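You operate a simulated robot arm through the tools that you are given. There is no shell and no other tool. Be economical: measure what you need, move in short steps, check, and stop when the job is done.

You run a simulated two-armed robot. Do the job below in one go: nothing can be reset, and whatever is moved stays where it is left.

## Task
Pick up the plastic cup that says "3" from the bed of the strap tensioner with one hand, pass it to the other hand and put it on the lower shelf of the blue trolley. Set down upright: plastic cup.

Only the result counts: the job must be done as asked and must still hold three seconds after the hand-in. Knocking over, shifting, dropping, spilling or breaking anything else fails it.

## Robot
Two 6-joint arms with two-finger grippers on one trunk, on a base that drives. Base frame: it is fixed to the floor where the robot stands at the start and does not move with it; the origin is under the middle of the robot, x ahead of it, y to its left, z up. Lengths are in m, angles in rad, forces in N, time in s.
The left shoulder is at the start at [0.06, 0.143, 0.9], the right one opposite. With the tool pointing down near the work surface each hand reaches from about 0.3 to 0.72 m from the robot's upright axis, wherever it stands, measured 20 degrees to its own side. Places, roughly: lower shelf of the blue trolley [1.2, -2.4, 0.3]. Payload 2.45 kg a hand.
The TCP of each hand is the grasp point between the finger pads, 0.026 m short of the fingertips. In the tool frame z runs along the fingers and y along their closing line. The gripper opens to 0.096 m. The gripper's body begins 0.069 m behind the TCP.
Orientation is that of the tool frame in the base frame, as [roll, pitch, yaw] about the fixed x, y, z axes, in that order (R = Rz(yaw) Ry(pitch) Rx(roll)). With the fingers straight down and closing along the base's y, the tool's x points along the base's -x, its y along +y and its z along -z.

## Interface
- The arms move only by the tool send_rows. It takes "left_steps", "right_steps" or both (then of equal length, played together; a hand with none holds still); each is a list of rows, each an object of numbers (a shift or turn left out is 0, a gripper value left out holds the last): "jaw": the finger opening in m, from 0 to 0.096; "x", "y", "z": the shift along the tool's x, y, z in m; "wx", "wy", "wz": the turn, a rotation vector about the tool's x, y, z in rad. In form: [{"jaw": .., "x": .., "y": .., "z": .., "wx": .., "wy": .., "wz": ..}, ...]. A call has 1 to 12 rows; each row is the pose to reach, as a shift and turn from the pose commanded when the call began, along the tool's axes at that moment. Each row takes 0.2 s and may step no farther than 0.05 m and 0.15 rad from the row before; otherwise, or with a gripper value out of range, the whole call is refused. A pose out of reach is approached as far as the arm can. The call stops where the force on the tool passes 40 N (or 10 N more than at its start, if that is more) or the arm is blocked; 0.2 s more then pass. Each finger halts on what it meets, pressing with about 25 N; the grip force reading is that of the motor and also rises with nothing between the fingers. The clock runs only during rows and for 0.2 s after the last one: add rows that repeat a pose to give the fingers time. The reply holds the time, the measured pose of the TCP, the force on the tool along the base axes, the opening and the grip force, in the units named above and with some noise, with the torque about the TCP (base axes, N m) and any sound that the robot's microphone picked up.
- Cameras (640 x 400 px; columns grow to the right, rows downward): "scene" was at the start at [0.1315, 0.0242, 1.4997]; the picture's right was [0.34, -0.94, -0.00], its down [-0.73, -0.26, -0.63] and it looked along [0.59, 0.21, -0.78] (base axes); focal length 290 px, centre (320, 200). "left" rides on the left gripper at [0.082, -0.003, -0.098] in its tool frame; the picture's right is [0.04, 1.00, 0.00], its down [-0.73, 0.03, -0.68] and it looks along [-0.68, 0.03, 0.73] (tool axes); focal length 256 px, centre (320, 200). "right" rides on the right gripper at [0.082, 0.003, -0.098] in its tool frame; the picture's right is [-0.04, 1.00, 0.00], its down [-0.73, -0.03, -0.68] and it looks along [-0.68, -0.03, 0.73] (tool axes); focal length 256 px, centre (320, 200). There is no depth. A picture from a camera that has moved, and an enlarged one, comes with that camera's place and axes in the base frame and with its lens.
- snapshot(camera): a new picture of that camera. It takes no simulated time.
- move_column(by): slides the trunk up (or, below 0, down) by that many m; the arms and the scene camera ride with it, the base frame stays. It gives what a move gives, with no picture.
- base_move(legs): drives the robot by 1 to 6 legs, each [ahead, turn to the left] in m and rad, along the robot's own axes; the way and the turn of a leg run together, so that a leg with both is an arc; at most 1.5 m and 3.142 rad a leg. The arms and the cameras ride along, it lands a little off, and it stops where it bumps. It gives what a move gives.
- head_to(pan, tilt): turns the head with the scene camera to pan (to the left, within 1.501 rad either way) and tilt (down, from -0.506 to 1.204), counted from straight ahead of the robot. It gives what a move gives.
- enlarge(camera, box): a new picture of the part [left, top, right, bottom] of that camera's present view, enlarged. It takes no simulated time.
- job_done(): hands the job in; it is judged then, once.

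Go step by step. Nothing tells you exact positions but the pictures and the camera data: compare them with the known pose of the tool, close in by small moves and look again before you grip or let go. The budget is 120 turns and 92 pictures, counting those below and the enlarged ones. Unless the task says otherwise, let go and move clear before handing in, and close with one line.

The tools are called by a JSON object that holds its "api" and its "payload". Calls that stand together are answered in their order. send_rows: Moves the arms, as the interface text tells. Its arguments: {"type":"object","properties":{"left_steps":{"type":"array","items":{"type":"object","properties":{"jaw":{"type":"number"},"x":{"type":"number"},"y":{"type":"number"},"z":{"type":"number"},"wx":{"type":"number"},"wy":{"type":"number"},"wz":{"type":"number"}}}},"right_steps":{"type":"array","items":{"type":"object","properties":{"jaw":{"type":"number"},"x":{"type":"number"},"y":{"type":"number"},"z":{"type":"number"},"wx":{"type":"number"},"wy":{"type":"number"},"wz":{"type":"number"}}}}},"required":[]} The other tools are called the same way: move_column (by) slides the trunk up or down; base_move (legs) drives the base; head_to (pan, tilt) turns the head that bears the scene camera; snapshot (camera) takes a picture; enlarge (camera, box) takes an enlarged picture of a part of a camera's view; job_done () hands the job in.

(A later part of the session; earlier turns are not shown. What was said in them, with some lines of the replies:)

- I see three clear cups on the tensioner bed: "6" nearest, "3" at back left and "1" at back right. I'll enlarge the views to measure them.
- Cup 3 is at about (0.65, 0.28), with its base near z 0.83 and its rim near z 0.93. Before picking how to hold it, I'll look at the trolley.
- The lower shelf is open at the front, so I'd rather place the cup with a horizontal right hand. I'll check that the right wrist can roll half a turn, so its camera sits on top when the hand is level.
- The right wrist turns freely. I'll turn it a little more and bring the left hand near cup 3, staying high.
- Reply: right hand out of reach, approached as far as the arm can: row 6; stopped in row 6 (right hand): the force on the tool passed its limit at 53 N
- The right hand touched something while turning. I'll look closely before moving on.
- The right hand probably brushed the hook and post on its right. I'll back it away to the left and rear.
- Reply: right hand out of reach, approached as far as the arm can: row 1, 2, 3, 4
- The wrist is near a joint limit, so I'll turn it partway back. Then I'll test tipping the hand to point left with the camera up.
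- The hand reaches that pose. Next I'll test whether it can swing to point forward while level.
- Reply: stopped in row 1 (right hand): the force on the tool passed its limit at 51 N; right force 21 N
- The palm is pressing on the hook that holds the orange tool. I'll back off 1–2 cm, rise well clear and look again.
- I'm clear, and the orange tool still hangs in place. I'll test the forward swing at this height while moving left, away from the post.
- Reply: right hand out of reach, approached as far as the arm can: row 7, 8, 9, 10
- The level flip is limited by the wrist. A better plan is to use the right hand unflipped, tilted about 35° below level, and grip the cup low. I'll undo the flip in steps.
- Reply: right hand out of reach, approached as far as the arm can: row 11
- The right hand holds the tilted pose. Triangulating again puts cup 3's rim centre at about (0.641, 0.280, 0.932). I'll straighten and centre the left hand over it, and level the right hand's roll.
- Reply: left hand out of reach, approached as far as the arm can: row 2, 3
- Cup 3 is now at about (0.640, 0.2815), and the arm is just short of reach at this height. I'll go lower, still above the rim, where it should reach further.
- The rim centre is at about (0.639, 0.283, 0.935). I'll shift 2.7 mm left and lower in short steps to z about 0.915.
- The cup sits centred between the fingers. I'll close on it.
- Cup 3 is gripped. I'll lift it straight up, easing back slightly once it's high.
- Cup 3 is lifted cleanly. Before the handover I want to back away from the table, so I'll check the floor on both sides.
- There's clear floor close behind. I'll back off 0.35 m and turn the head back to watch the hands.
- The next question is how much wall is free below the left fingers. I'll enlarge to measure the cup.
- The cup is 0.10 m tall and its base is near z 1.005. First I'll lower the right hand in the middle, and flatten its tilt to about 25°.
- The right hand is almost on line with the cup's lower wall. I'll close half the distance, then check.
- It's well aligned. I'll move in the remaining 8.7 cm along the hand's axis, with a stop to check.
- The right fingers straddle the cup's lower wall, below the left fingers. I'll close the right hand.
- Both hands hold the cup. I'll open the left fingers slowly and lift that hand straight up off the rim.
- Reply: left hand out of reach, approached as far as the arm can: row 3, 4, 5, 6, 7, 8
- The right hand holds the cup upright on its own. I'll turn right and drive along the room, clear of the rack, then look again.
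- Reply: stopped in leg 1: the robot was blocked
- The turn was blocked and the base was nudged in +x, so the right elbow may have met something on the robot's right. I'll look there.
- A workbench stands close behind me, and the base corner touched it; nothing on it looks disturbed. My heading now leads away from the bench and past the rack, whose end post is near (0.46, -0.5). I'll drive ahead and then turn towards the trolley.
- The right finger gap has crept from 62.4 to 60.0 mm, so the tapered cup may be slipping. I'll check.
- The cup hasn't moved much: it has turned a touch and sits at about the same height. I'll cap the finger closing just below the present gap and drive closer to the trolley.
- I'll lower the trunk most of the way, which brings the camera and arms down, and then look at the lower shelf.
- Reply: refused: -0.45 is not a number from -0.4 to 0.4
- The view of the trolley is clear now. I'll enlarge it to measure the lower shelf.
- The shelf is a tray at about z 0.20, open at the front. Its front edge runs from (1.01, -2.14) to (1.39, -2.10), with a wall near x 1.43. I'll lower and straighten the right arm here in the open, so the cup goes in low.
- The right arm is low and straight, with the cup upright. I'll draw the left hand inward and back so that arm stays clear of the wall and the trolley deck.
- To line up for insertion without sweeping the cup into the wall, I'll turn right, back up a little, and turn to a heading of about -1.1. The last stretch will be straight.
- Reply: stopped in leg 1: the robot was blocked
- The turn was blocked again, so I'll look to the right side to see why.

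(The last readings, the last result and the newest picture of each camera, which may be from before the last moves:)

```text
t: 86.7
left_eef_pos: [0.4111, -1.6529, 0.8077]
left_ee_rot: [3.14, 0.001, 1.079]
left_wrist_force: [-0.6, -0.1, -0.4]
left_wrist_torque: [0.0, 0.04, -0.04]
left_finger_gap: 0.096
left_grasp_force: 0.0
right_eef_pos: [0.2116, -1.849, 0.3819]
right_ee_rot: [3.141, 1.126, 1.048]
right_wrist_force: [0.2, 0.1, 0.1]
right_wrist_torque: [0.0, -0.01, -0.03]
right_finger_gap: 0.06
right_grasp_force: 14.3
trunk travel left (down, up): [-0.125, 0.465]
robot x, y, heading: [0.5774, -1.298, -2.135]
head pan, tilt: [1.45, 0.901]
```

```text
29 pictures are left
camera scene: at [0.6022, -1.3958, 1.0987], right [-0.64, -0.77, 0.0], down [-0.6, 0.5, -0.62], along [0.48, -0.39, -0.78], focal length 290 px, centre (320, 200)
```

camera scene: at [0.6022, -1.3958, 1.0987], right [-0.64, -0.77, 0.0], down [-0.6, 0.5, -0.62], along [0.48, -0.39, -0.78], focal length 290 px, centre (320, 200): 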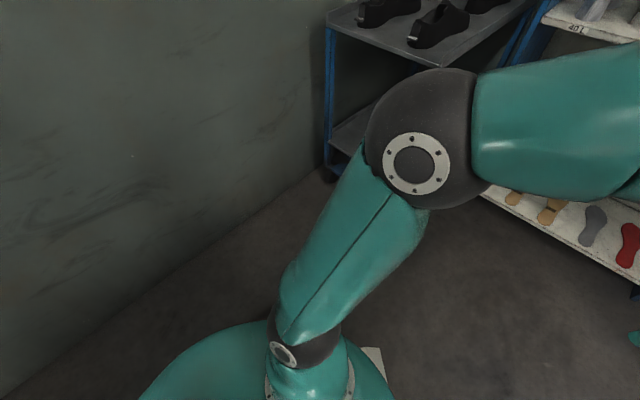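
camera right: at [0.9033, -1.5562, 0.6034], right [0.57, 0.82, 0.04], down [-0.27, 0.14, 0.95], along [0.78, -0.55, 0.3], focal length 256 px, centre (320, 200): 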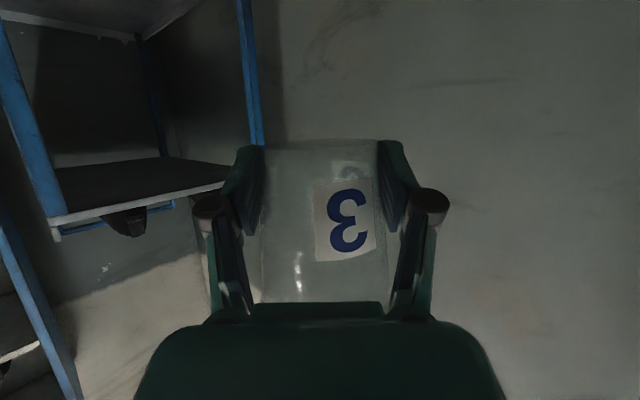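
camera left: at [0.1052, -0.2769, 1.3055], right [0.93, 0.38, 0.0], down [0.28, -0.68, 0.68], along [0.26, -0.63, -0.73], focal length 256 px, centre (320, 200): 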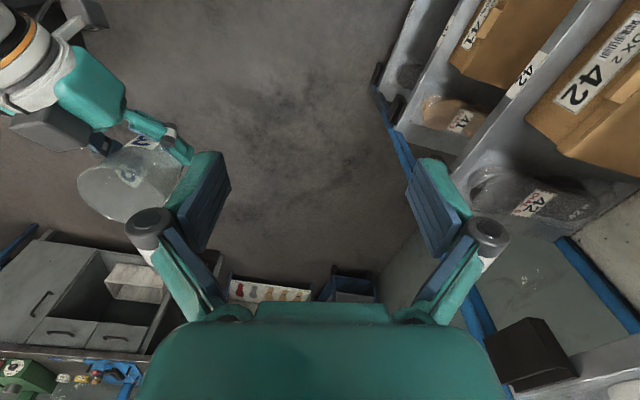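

I see nothing near the base on either side; the stall comes on long right turns, and nothing was touched. I'll carry on with short legs: back up 0.15, then turn left in two parts.

{"api": "base_move", "payload": {"legs": [[-0.153, 0], [0, 0.52], [0, 0.515]]}}

{"api": "head_to", "payload": {"pan": 0.0, "tilt": 0.5}}

{"api": "snapshot", "payload": {"camera": "scene"}}

```text
t: 91.4
left_eef_pos: [0.8802, -1.4879, 0.8074]
left_ee_rot: [3.14, 0.001, 2.108]
left_wrist_force: [0.7, -0.2, -0.2]
left_wrist_torque: [0.0, -0.02, -0.02]
left_finger_gap: 0.0962
left_grasp_force: 0.1
right_eef_pos: [0.9453, -1.7594, 0.3816]
right_ee_rot: [-3.14, 1.126, 2.074]
right_wrist_force: [0.8, 0.7, -0.2]
right_wrist_torque: [0.01, 0.05, -0.02]
right_finger_gap: 0.0598
right_grasp_force: 13.8
trunk travel left (down, up): [-0.125, 0.465]
robot x, y, heading: [0.6174, -1.1789, -1.116]
head pan, tilt: [1.45, 0.901]
```

```text
t: 92.9
left_eef_pos: [0.8807, -1.4874, 0.8068]
left_ee_rot: [3.138, 0.004, 2.108]
left_wrist_force: [-0.2, 0.4, 0.7]
left_wrist_torque: [0.01, -0.02, -0.02]
left_finger_gap: 0.0962
left_grasp_force: 0.0
right_eef_pos: [0.9464, -1.7617, 0.3822]
right_ee_rot: [-3.142, 1.127, 2.076]
right_wrist_force: [-0.2, -0.3, -0.1]
right_wrist_torque: [0.0, 0.05, 0.01]
right_finger_gap: 0.0599
right_grasp_force: 14.6
trunk travel left (down, up): [-0.125, 0.465]
robot x, y, heading: [0.6172, -1.1827, -1.113]
head pan, tilt: [0.0, 0.499]
```

```text
28 pictures are left
camera scene: at [0.6841, -1.3192, 1.1325], right [-0.9, -0.44, 0.0], down [-0.21, 0.43, -0.88], along [0.39, -0.79, -0.48], focal length 290 px, centre (320, 200)
```

scene: 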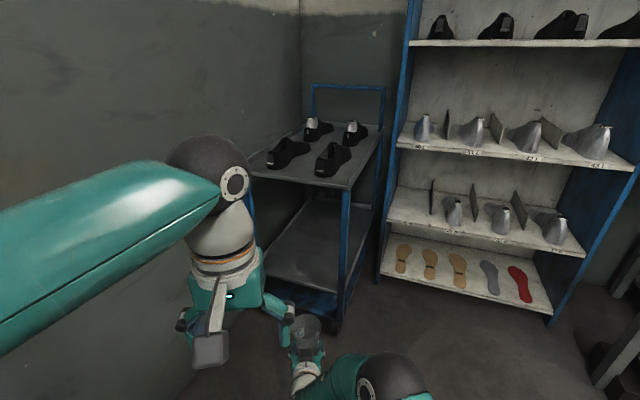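

I'm lined up, and the shelf surface measures about z 0.21. I'll lower the trunk 0.10 and drive straight in 0.28.

{"api": "move_column", "payload": {"by": -0.1}}

{"api": "base_move", "payload": {"legs": [[0.28, 0]]}}

{"api": "head_to", "payload": {"pan": -0.1, "tilt": 0.65}}

{"api": "snapshot", "payload": {"camera": "scene"}}

{"api": "snapshot", "payload": {"camera": "right"}}

```text
t: 94.3
left_eef_pos: [0.8802, -1.4874, 0.708]
left_ee_rot: [3.139, 0.001, 2.109]
left_wrist_force: [-0.3, 0.5, 0.0]
left_wrist_torque: [0.01, -0.01, 0.0]
left_finger_gap: 0.0959
left_grasp_force: 0.1
right_eef_pos: [0.9457, -1.7604, 0.283]
right_ee_rot: [-3.141, 1.127, 2.075]
right_wrist_force: [-0.1, -0.6, -1.2]
right_wrist_torque: [-0.02, 0.05, -0.02]
right_finger_gap: 0.0594
right_grasp_force: 13.7
trunk travel left (down, up): [-0.025, 0.565]
robot x, y, heading: [0.6165, -1.1833, -1.108]
head pan, tilt: [0.0, 0.499]
```

```text
t: 96.2
left_eef_pos: [1.0067, -1.7399, 0.7075]
left_ee_rot: [3.14, 0.001, 2.11]
left_wrist_force: [0.3, 0.8, 0.5]
left_wrist_torque: [-0.03, -0.02, 0.0]
left_finger_gap: 0.0958
left_grasp_force: 0.1
right_eef_pos: [1.0725, -2.0112, 0.2825]
right_ee_rot: [-3.141, 1.125, 2.077]
right_wrist_force: [0.1, 0.1, -0.1]
right_wrist_torque: [0.03, -0.01, 0.0]
right_finger_gap: 0.0594
right_grasp_force: 14.3
trunk travel left (down, up): [-0.025, 0.565]
robot x, y, heading: [0.7448, -1.4342, -1.103]
head pan, tilt: [0.0, 0.499]
```

```text
t: 97.0
left_eef_pos: [1.0063, -1.7387, 0.7078]
left_ee_rot: [3.14, 0.001, 2.111]
left_wrist_force: [0.8, 0.0, -0.3]
left_wrist_torque: [0.02, 0.0, -0.01]
left_finger_gap: 0.096
left_grasp_force: 0.1
right_eef_pos: [1.0731, -2.012, 0.2841]
right_ee_rot: [-3.141, 1.126, 2.078]
right_wrist_force: [0.2, 0.5, -0.4]
right_wrist_torque: [-0.04, 0.0, -0.02]
right_finger_gap: 0.0598
right_grasp_force: 14.2
trunk travel left (down, up): [-0.025, 0.565]
robot x, y, heading: [0.7433, -1.4337, -1.109]
head pan, tilt: [-0.099, 0.649]
```

```text
27 pictures are left
camera scene: at [0.7998, -1.571, 1.0191], right [-0.93, -0.36, 0.0], down [-0.22, 0.56, -0.8], along [0.28, -0.74, -0.6], focal length 290 px, centre (320, 200)
```

scene: 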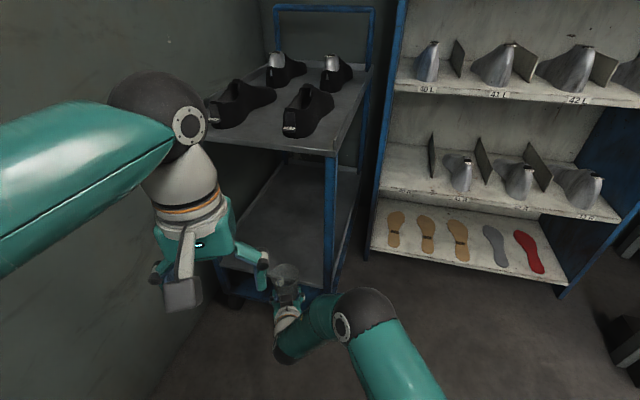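

```text
26 pictures are left
camera right: at [1.0156, -1.9005, 0.2511], right [0.88, 0.47, 0.04], down [-0.17, 0.25, 0.95], along [0.44, -0.85, 0.3], focal length 256 px, centre (320, 200)
```

right: 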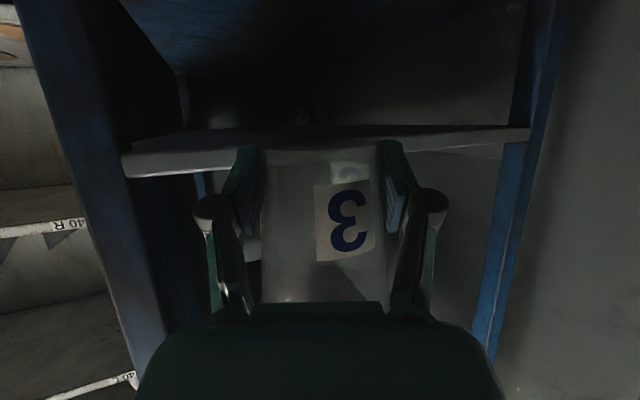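

The right camera shows the shelf edge higher than I thought. Combining the views puts the shelf at z about 0.275 and its front edge at y about -2.07. I'll raise the trunk before going any further.

{"api": "move_column", "payload": {"by": 0.08}}

{"api": "snapshot", "payload": {"camera": "right"}}

{"api": "enlarge", "payload": {"camera": "scene", "box": [200, 120, 380, 350]}}

```text
t: 98.1
left_eef_pos: [1.0056, -1.7394, 0.7879]
left_ee_rot: [3.139, 0.0, 2.112]
left_wrist_force: [-0.1, 1.0, -0.4]
left_wrist_torque: [0.0, -0.01, -0.02]
left_finger_gap: 0.0958
left_grasp_force: 0.1
right_eef_pos: [1.0732, -2.011, 0.3623]
right_ee_rot: [-3.14, 1.126, 2.079]
right_wrist_force: [0.2, 0.2, -0.9]
right_wrist_torque: [-0.01, 0.01, -0.01]
right_finger_gap: 0.0595
right_grasp_force: 13.3
trunk travel left (down, up): [-0.105, 0.485]
robot x, y, heading: [0.745, -1.4339, -1.11]
head pan, tilt: [-0.099, 0.649]
```

```text
25 pictures are left
camera right: at [1.0156, -1.9006, 0.331], right [0.88, 0.47, 0.04], down [-0.17, 0.25, 0.95], along [0.44, -0.85, 0.3], focal length 256 px, centre (320, 200)
```

right: 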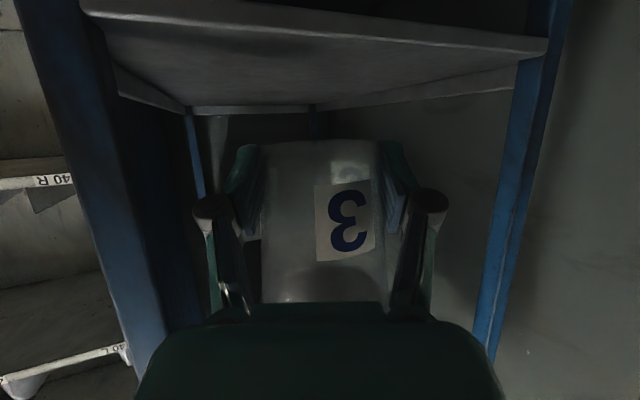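

```text
1.74 times, centred on (290, 235) of scene
camera zoom: at [0.7998, -1.5712, 1.099], right [-0.93, -0.36, 0.0], down [-0.22, 0.57, -0.8], along [0.28, -0.74, -0.61], focal length 504 px, centre (372, 139)
```

zoom: 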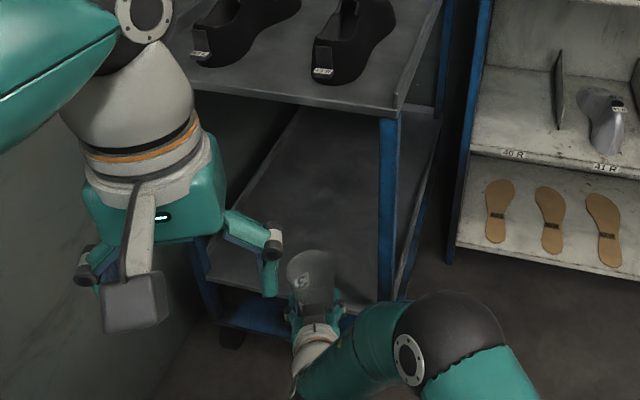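

The two heights triangulate the front edge from (0.98, -2.11) to (1.37, -2.06) at z about 0.27, and the cup base is now about 6 cm above it. I'll slide the cup in with the arm, level, in steps.

{"api": "send_rows", "payload": {"right_steps": [{"x": -0.015, "y": 0.0033, "z": 0.0314}, {"x": -0.03, "y": 0.0066, "z": 0.0628}, {"x": -0.045, "y": 0.01, "z": 0.0942}, {"x": -0.045, "y": 0.01, "z": 0.0942}]}}

{"api": "snapshot", "payload": {"camera": "right"}}

{"api": "enlarge", "payload": {"camera": "scene", "box": [200, 120, 380, 350]}}

```text
t: 99.1
left_eef_pos: [1.0074, -1.7399, 0.7873]
left_ee_rot: [3.14, 0.003, 2.112]
left_wrist_force: [-0.3, -0.8, 0.2]
left_wrist_torque: [0.03, 0.0, 0.01]
left_finger_gap: 0.0962
left_grasp_force: 0.1
right_eef_pos: [1.1324, -2.0985, 0.3628]
right_ee_rot: [-3.139, 1.124, 2.081]
right_wrist_force: [0.4, 0.3, -0.9]
right_wrist_torque: [0.0, 0.0, 0.01]
right_finger_gap: 0.0596
right_grasp_force: 14.0
trunk travel left (down, up): [-0.105, 0.485]
robot x, y, heading: [0.7456, -1.4355, -1.106]
head pan, tilt: [-0.099, 0.649]
```

```text
23 pictures are left
camera right: at [1.075, -1.9875, 0.3315], right [0.88, 0.47, 0.04], down [-0.17, 0.24, 0.95], along [0.44, -0.85, 0.3], focal length 256 px, centre (320, 200)
```

right: 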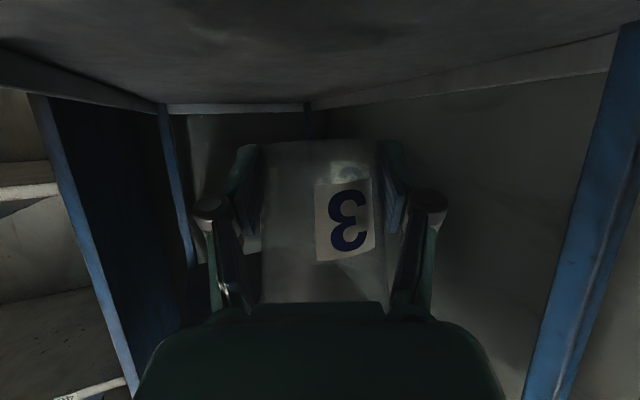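

```text
1.74 times, centred on (290, 235) of scene
camera zoom: at [0.7998, -1.5712, 1.0991], right [-0.93, -0.36, 0.0], down [-0.22, 0.57, -0.8], along [0.28, -0.74, -0.61], focal length 504 px, centre (372, 139)
```

zoom: 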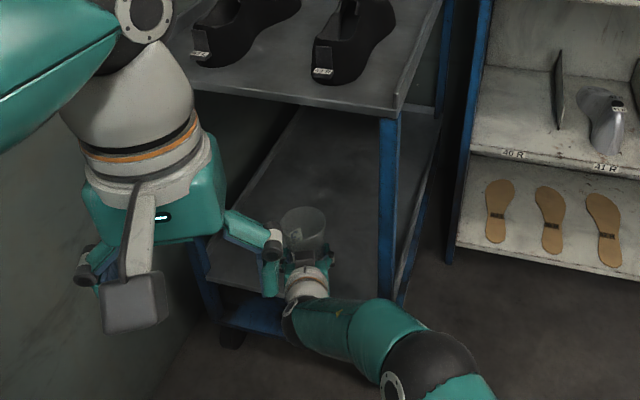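

{"api": "send_rows", "payload": {"right_steps": [{"x": -0.01, "y": 0.002, "z": 0.021}, {"x": -0.02, "y": 0.004, "z": 0.042}, {"x": -0.03, "y": 0.0064, "z": 0.063}, {"x": -0.03, "y": 0.0064, "z": 0.063}]}}

{"api": "snapshot", "payload": {"camera": "right"}}

{"api": "enlarge", "payload": {"camera": "scene", "box": [200, 120, 380, 350]}}

```text
t: 100.1
left_eef_pos: [1.006, -1.7402, 0.7883]
left_ee_rot: [3.14, 0.002, 2.111]
left_wrist_force: [0.2, -0.4, 0.1]
left_wrist_torque: [0.04, 0.0, -0.01]
left_finger_gap: 0.0958
left_grasp_force: 0.0
right_eef_pos: [1.1526, -2.1384, 0.371]
right_ee_rot: [3.141, 1.125, 2.08]
right_wrist_force: [0.2, 0.1, 0.8]
right_wrist_torque: [0.0, -0.02, 0.01]
right_finger_gap: 0.0599
right_grasp_force: 14.3
right hand out of reach, approached as far as the arm can: row 2, 3, 4
trunk travel left (down, up): [-0.105, 0.485]
robot x, y, heading: [0.7424, -1.4334, -1.106]
head pan, tilt: [-0.099, 0.649]
```

```text
21 pictures are left
camera right: at [1.0958, -2.0267, 0.339], right [0.88, 0.47, 0.04], down [-0.17, 0.25, 0.95], along [0.44, -0.85, 0.3], focal length 256 px, centre (320, 200)
```

right: 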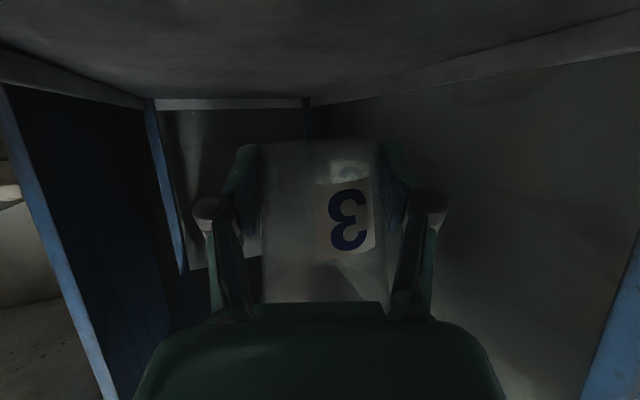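

```text
1.74 times, centred on (290, 235) of scene
camera zoom: at [0.7998, -1.5712, 1.0991], right [-0.93, -0.36, 0.0], down [-0.22, 0.57, -0.8], along [0.28, -0.74, -0.61], focal length 504 px, centre (372, 139)
```

zoom: 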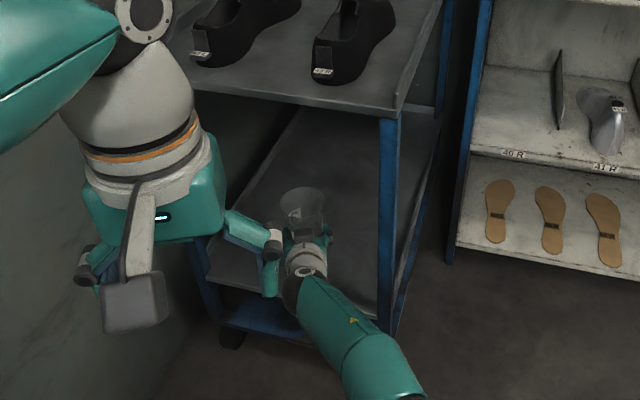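

The arm is at full stretch with the cup 5–7 cm inside the front edge, and the hand's camera still hangs outside it. That's a good spot, so I'll lower with the trunk.

{"api": "move_column", "payload": {"by": -0.05}}

{"api": "snapshot", "payload": {"camera": "right"}}

{"api": "enlarge", "payload": {"camera": "scene", "box": [240, 200, 340, 300]}}

```text
t: 101.0
left_eef_pos: [1.0064, -1.7393, 0.7396]
left_ee_rot: [3.139, 0.004, 2.111]
left_wrist_force: [-0.5, -0.3, -0.1]
left_wrist_torque: [-0.01, -0.03, 0.0]
left_finger_gap: 0.0962
left_grasp_force: 0.0
right_eef_pos: [1.1537, -2.1377, 0.322]
right_ee_rot: [-3.141, 1.127, 2.078]
right_wrist_force: [-0.4, -0.1, -0.6]
right_wrist_torque: [-0.01, 0.0, 0.03]
right_finger_gap: 0.0597
right_grasp_force: 13.6
trunk travel left (down, up): [-0.055, 0.535]
robot x, y, heading: [0.742, -1.4319, -1.109]
head pan, tilt: [-0.099, 0.649]
```

```text
19 pictures are left
camera right: at [1.0958, -2.0267, 0.2892], right [0.88, 0.47, 0.04], down [-0.17, 0.25, 0.95], along [0.44, -0.85, 0.3], focal length 256 px, centre (320, 200)
```

right: 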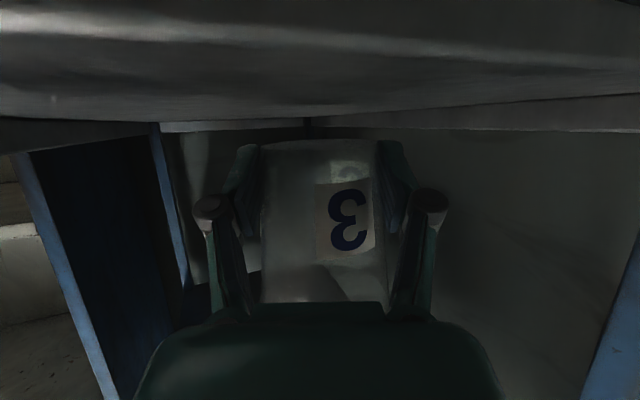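

```text
4.00 times, centred on (290, 250) of scene
camera zoom: at [0.7997, -1.571, 1.0491], right [-0.93, -0.36, 0.0], down [-0.22, 0.57, -0.8], along [0.28, -0.74, -0.6], focal length 1160 px, centre (440, 0)
```

zoom: 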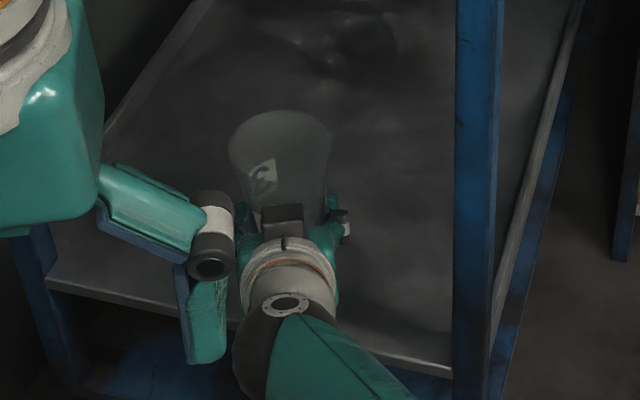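

The cup base should be about 1.5–2.5 cm above the tray. I'll lower in small steps and watch the wrist force.

{"api": "move_column", "payload": {"by": -0.012}}

{"api": "enlarge", "payload": {"camera": "right", "box": [180, 100, 460, 310]}}

```text
t: 101.6
left_eef_pos: [1.0061, -1.7402, 0.7267]
left_ee_rot: [3.139, 0.004, 2.113]
left_wrist_force: [0.2, 0.1, 0.5]
left_wrist_torque: [-0.03, -0.01, 0.0]
left_finger_gap: 0.0958
left_grasp_force: 0.0
right_eef_pos: [1.154, -2.1373, 0.3081]
right_ee_rot: [3.141, 1.125, 2.079]
right_wrist_force: [-0.3, -0.1, -0.5]
right_wrist_torque: [-0.01, -0.01, 0.01]
right_finger_gap: 0.0597
right_grasp_force: 14.0
trunk travel left (down, up): [-0.043, 0.547]
robot x, y, heading: [0.7409, -1.4342, -1.108]
head pan, tilt: [-0.099, 0.649]
```

```text
1.90 times, centred on (320, 205) of right
camera zoom: at [1.0957, -2.0267, 0.2771], right [0.88, 0.47, 0.04], down [-0.17, 0.25, 0.95], along [0.44, -0.85, 0.3], focal length 488 px, centre (320, 190)
```

zoom: 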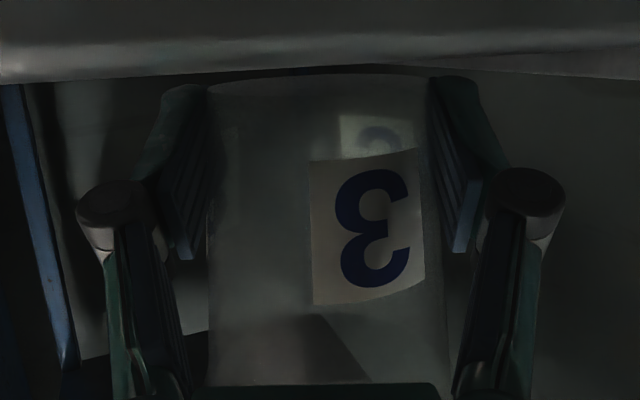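

The tray surface looks to be at about z 0.281, so the cup is nearly touching. I'll lower by 3 mm.

{"api": "move_column", "payload": {"by": -0.003}}

```text
t: 102.2
left_eef_pos: [1.006, -1.7392, 0.7229]
left_ee_rot: [3.141, 0.003, 2.114]
left_wrist_force: [-0.1, -0.1, -0.9]
left_wrist_torque: [0.0, 0.01, -0.02]
left_finger_gap: 0.0961
left_grasp_force: 0.1
right_eef_pos: [1.1526, -2.1373, 0.3061]
right_ee_rot: [3.142, 1.125, 2.079]
right_wrist_force: [0.4, 0.2, 0.7]
right_wrist_torque: [0.01, 0.0, -0.01]
right_finger_gap: 0.0594
right_grasp_force: 14.0
trunk travel left (down, up): [-0.04, 0.55]
robot x, y, heading: [0.7436, -1.4343, -1.109]
head pan, tilt: [-0.099, 0.649]
```

{"api": "move_column", "payload": {"by": -0.003}}

{"api": "move_column", "payload": {"by": -0.003}}

```text
t: 102.7
left_eef_pos: [1.0073, -1.7392, 0.7193]
left_ee_rot: [3.14, 0.003, 2.113]
left_wrist_force: [-0.2, -0.8, 0.0]
left_wrist_torque: [0.02, -0.01, 0.01]
left_finger_gap: 0.0962
left_grasp_force: 0.0
right_eef_pos: [1.1532, -2.138, 0.303]
right_ee_rot: [3.14, 1.125, 2.08]
right_wrist_force: [-0.5, -0.3, 0.1]
right_wrist_torque: [-0.01, -0.01, -0.03]
right_finger_gap: 0.0599
right_grasp_force: 14.0
trunk travel left (down, up): [-0.037, 0.553]
robot x, y, heading: [0.744, -1.4306, -1.104]
head pan, tilt: [-0.099, 0.649]
```

```text
t: 103.2
left_eef_pos: [1.0054, -1.7394, 0.717]
left_ee_rot: [-3.141, 0.002, 2.111]
left_wrist_force: [0.3, -0.8, -0.5]
left_wrist_torque: [0.01, -0.02, 0.01]
left_finger_gap: 0.096
left_grasp_force: 0.2
right_eef_pos: [1.1526, -2.1386, 0.3004]
right_ee_rot: [-3.141, 1.127, 2.079]
right_wrist_force: [1.6, -0.5, 2.5]
right_wrist_torque: [-0.04, -0.03, -0.01]
right_finger_gap: 0.0596
right_grasp_force: 24.6
trunk travel left (down, up): [-0.034, 0.556]
robot x, y, heading: [0.7399, -1.4366, -1.105]
head pan, tilt: [-0.099, 0.649]
```

First contact shows (2.5 N upward). I'll lower 1.5 mm more to confirm.

{"api": "move_column", "payload": {"by": -0.0015}}

{"api": "enlarge", "payload": {"camera": "scene", "box": [250, 200, 330, 280]}}

{"api": "enlarge", "payload": {"camera": "right", "box": [180, 80, 460, 310]}}

```text
t: 103.7
left_eef_pos: [1.0066, -1.7392, 0.7163]
left_ee_rot: [3.14, 0.003, 2.111]
left_wrist_force: [0.2, -0.8, 0.8]
left_wrist_torque: [0.03, -0.03, 0.0]
left_finger_gap: 0.0962
left_grasp_force: 0.0
right_eef_pos: [1.1534, -2.1381, 0.3006]
right_ee_rot: [3.141, 1.129, 2.078]
right_wrist_force: [0.2, 1.4, 7.0]
right_wrist_torque: [-0.04, -0.06, -0.07]
right_finger_gap: 0.0594
right_grasp_force: 24.6
trunk travel left (down, up): [-0.032, 0.558]
robot x, y, heading: [0.7404, -1.4356, -1.104]
head pan, tilt: [-0.099, 0.649]
```

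```text
5.00 times, centred on (290, 240) of scene
camera zoom: at [0.7995, -1.5705, 1.0268], right [-0.93, -0.36, 0.0], down [-0.22, 0.56, -0.8], along [0.28, -0.74, -0.6], focal length 1450 px, centre (470, 0)
```

zoom: 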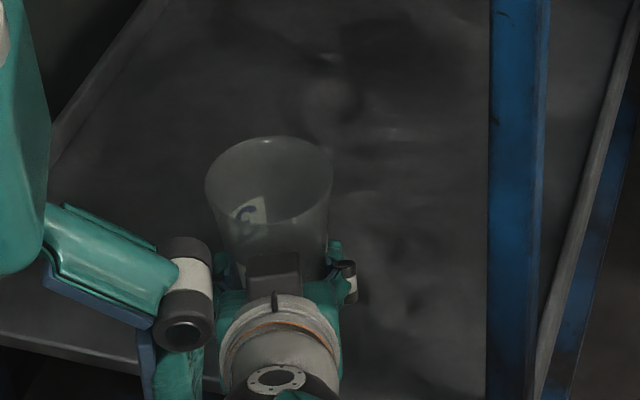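

```text
1.74 times, centred on (320, 195) of right
camera zoom: at [1.096, -2.027, 0.2681], right [0.88, 0.47, 0.04], down [-0.17, 0.25, 0.95], along [0.44, -0.85, 0.3], focal length 445 px, centre (320, 209)
```

zoom: 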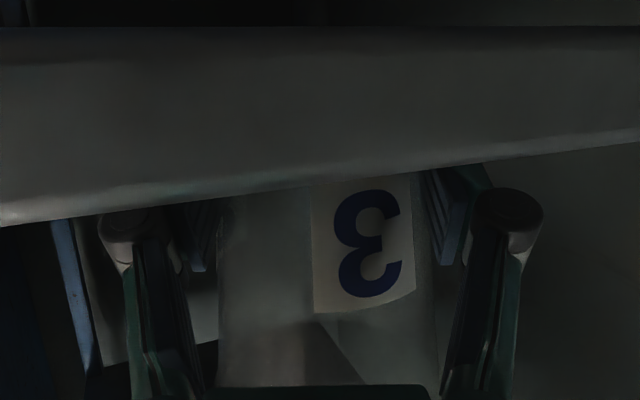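

The upward force rose to 7 N with the cup upright, so it's standing on the tray. I'll open the fingers.

{"api": "send_rows", "payload": {"right_steps": [{"jaw": 0.062}, {"jaw": 0.066}, {"jaw": 0.075}, {"jaw": 0.085}, {"jaw": 0.09}, {"jaw": 0.09}]}}

{"api": "enlarge", "payload": {"camera": "scene", "box": [250, 200, 330, 280]}}

{"api": "enlarge", "payload": {"camera": "right", "box": [180, 80, 460, 310]}}

```text
t: 105.1
left_eef_pos: [1.0056, -1.7402, 0.716]
left_ee_rot: [3.139, 0.002, 2.112]
left_wrist_force: [0.9, 0.6, -0.3]
left_wrist_torque: [0.01, 0.03, 0.01]
left_finger_gap: 0.096
left_grasp_force: 0.0
right_eef_pos: [1.1533, -2.1377, 0.2976]
right_ee_rot: [-3.141, 1.125, 2.08]
right_wrist_force: [-0.7, 0.4, -0.4]
right_wrist_torque: [0.01, 0.02, 0.0]
right_finger_gap: 0.09
right_grasp_force: 0.0
trunk travel left (down, up): [-0.032, 0.558]
robot x, y, heading: [0.741, -1.4325, -1.108]
head pan, tilt: [-0.099, 0.649]
```

```text
5.00 times, centred on (290, 240) of scene
camera zoom: at [0.7998, -1.5711, 1.0266], right [-0.93, -0.36, 0.0], down [-0.22, 0.57, -0.8], along [0.28, -0.74, -0.61], focal length 1450 px, centre (470, 0)
```

zoom: 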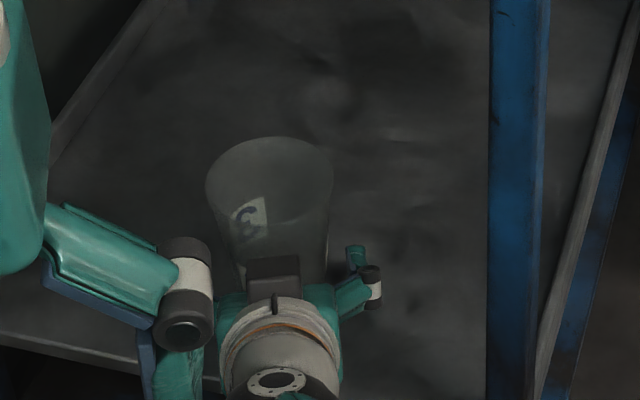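

```text
1.74 times, centred on (320, 195) of right
camera zoom: at [1.0957, -2.0264, 0.266], right [0.88, 0.47, 0.04], down [-0.17, 0.25, 0.95], along [0.44, -0.85, 0.3], focal length 445 px, centre (320, 209)
```

zoom: 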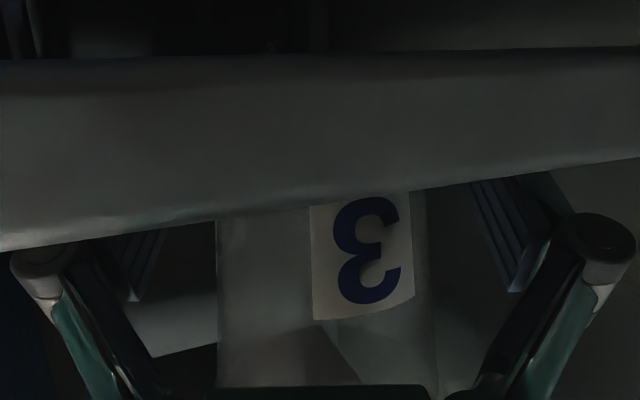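

The cup stands freely on the tray. I'll open fully and pull the right hand straight back.

{"api": "send_rows", "payload": {"right_steps": [{"jaw": 0.096, "x": -0.003, "z": -0.0015}, {"jaw": 0.096, "x": 0.006, "z": -0.023}, {"x": 0.015, "z": -0.045}, {"x": 0.028, "z": -0.075}, {"x": 0.04, "z": -0.105}, {"x": 0.051, "z": -0.131}, {"x": 0.051, "z": -0.131}]}}

{"api": "enlarge", "payload": {"camera": "scene", "box": [230, 180, 350, 300]}}

{"api": "snapshot", "payload": {"camera": "right"}}

```text
t: 106.7
left_eef_pos: [1.0062, -1.7393, 0.716]
left_ee_rot: [3.139, 0.003, 2.112]
left_wrist_force: [-0.2, 0.7, -0.1]
left_wrist_torque: [0.02, -0.03, 0.04]
left_finger_gap: 0.0962
left_grasp_force: 0.0
right_eef_pos: [1.0854, -2.0149, 0.3099]
right_ee_rot: [3.14, 1.128, 2.078]
right_wrist_force: [0.0, 0.1, -0.2]
right_wrist_torque: [-0.02, 0.02, -0.01]
right_finger_gap: 0.0962
right_grasp_force: 0.0
trunk travel left (down, up): [-0.032, 0.558]
robot x, y, heading: [0.7433, -1.4354, -1.101]
head pan, tilt: [-0.099, 0.649]
```

```text
3.33 times, centred on (290, 240) of scene
camera zoom: at [0.7997, -1.571, 1.0266], right [-0.93, -0.36, 0.0], down [-0.22, 0.57, -0.8], along [0.28, -0.74, -0.61], focal length 966 px, centre (420, 67)
```

zoom: 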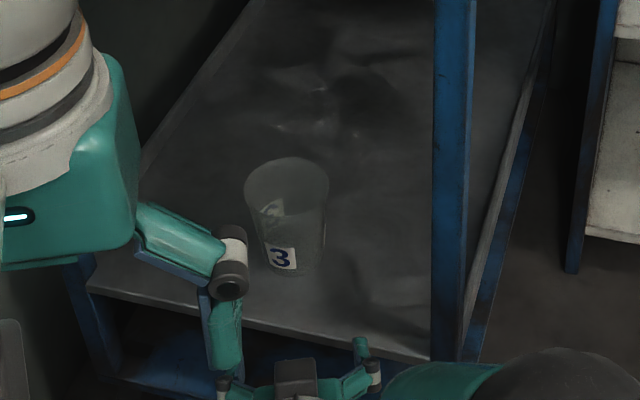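

```text
11 pictures are left
camera right: at [1.0271, -1.9045, 0.2773], right [0.88, 0.47, 0.04], down [-0.17, 0.25, 0.95], along [0.44, -0.85, 0.3], focal length 256 px, centre (320, 200)
```

right: 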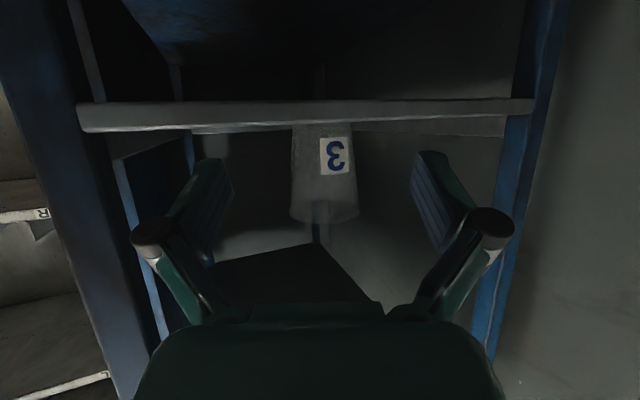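

The cup stands upright on the lower shelf and the hand is clear of it. I'll back the base off a little before handing in.

{"api": "base_move", "payload": {"legs": [[-0.15, 0]]}}

{"api": "snapshot", "payload": {"camera": "scene"}}

```text
t: 108.1
left_eef_pos: [0.9396, -1.603, 0.7162]
left_ee_rot: [3.141, 0.002, 2.117]
left_wrist_force: [0.0, -1.1, 0.3]
left_wrist_torque: [0.02, 0.01, 0.01]
left_finger_gap: 0.0962
left_grasp_force: 0.1
right_eef_pos: [1.0185, -1.8794, 0.3088]
right_ee_rot: [3.141, 1.126, 2.083]
right_wrist_force: [-0.2, -0.3, 0.3]
right_wrist_torque: [-0.01, 0.0, -0.02]
right_finger_gap: 0.0961
right_grasp_force: 0.0
trunk travel left (down, up): [-0.032, 0.558]
robot x, y, heading: [0.6739, -1.3007, -1.103]
head pan, tilt: [-0.099, 0.649]
```

```text
10 pictures are left
camera scene: at [0.7321, -1.4353, 1.0266], right [-0.93, -0.36, 0.0], down [-0.22, 0.56, -0.8], along [0.29, -0.74, -0.61], focal length 290 px, centre (320, 200)
```

scene: 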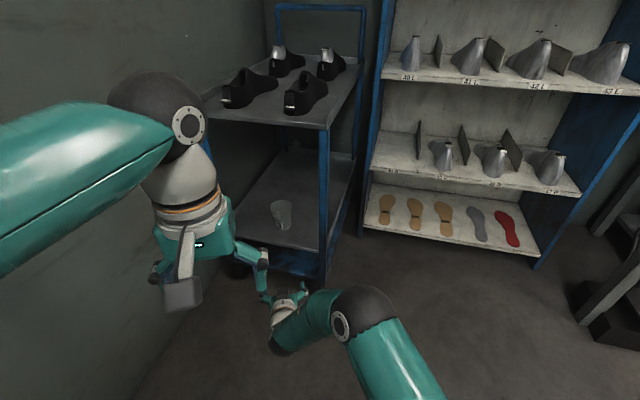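

The cup stands upright on the trolley's lower shelf and both hands are clear, so I'm handing in.

{"api": "job_done", "payload": {}}

```text
The job is handed in.
```

Cup "3" was picked up with the left hand, passed to the right, and set upright on the lower shelf of the blue trolley; along the way the right hand brushed the tool hook on the rack and the base bumped the workbench, but I saw nothing knocked over or moved.
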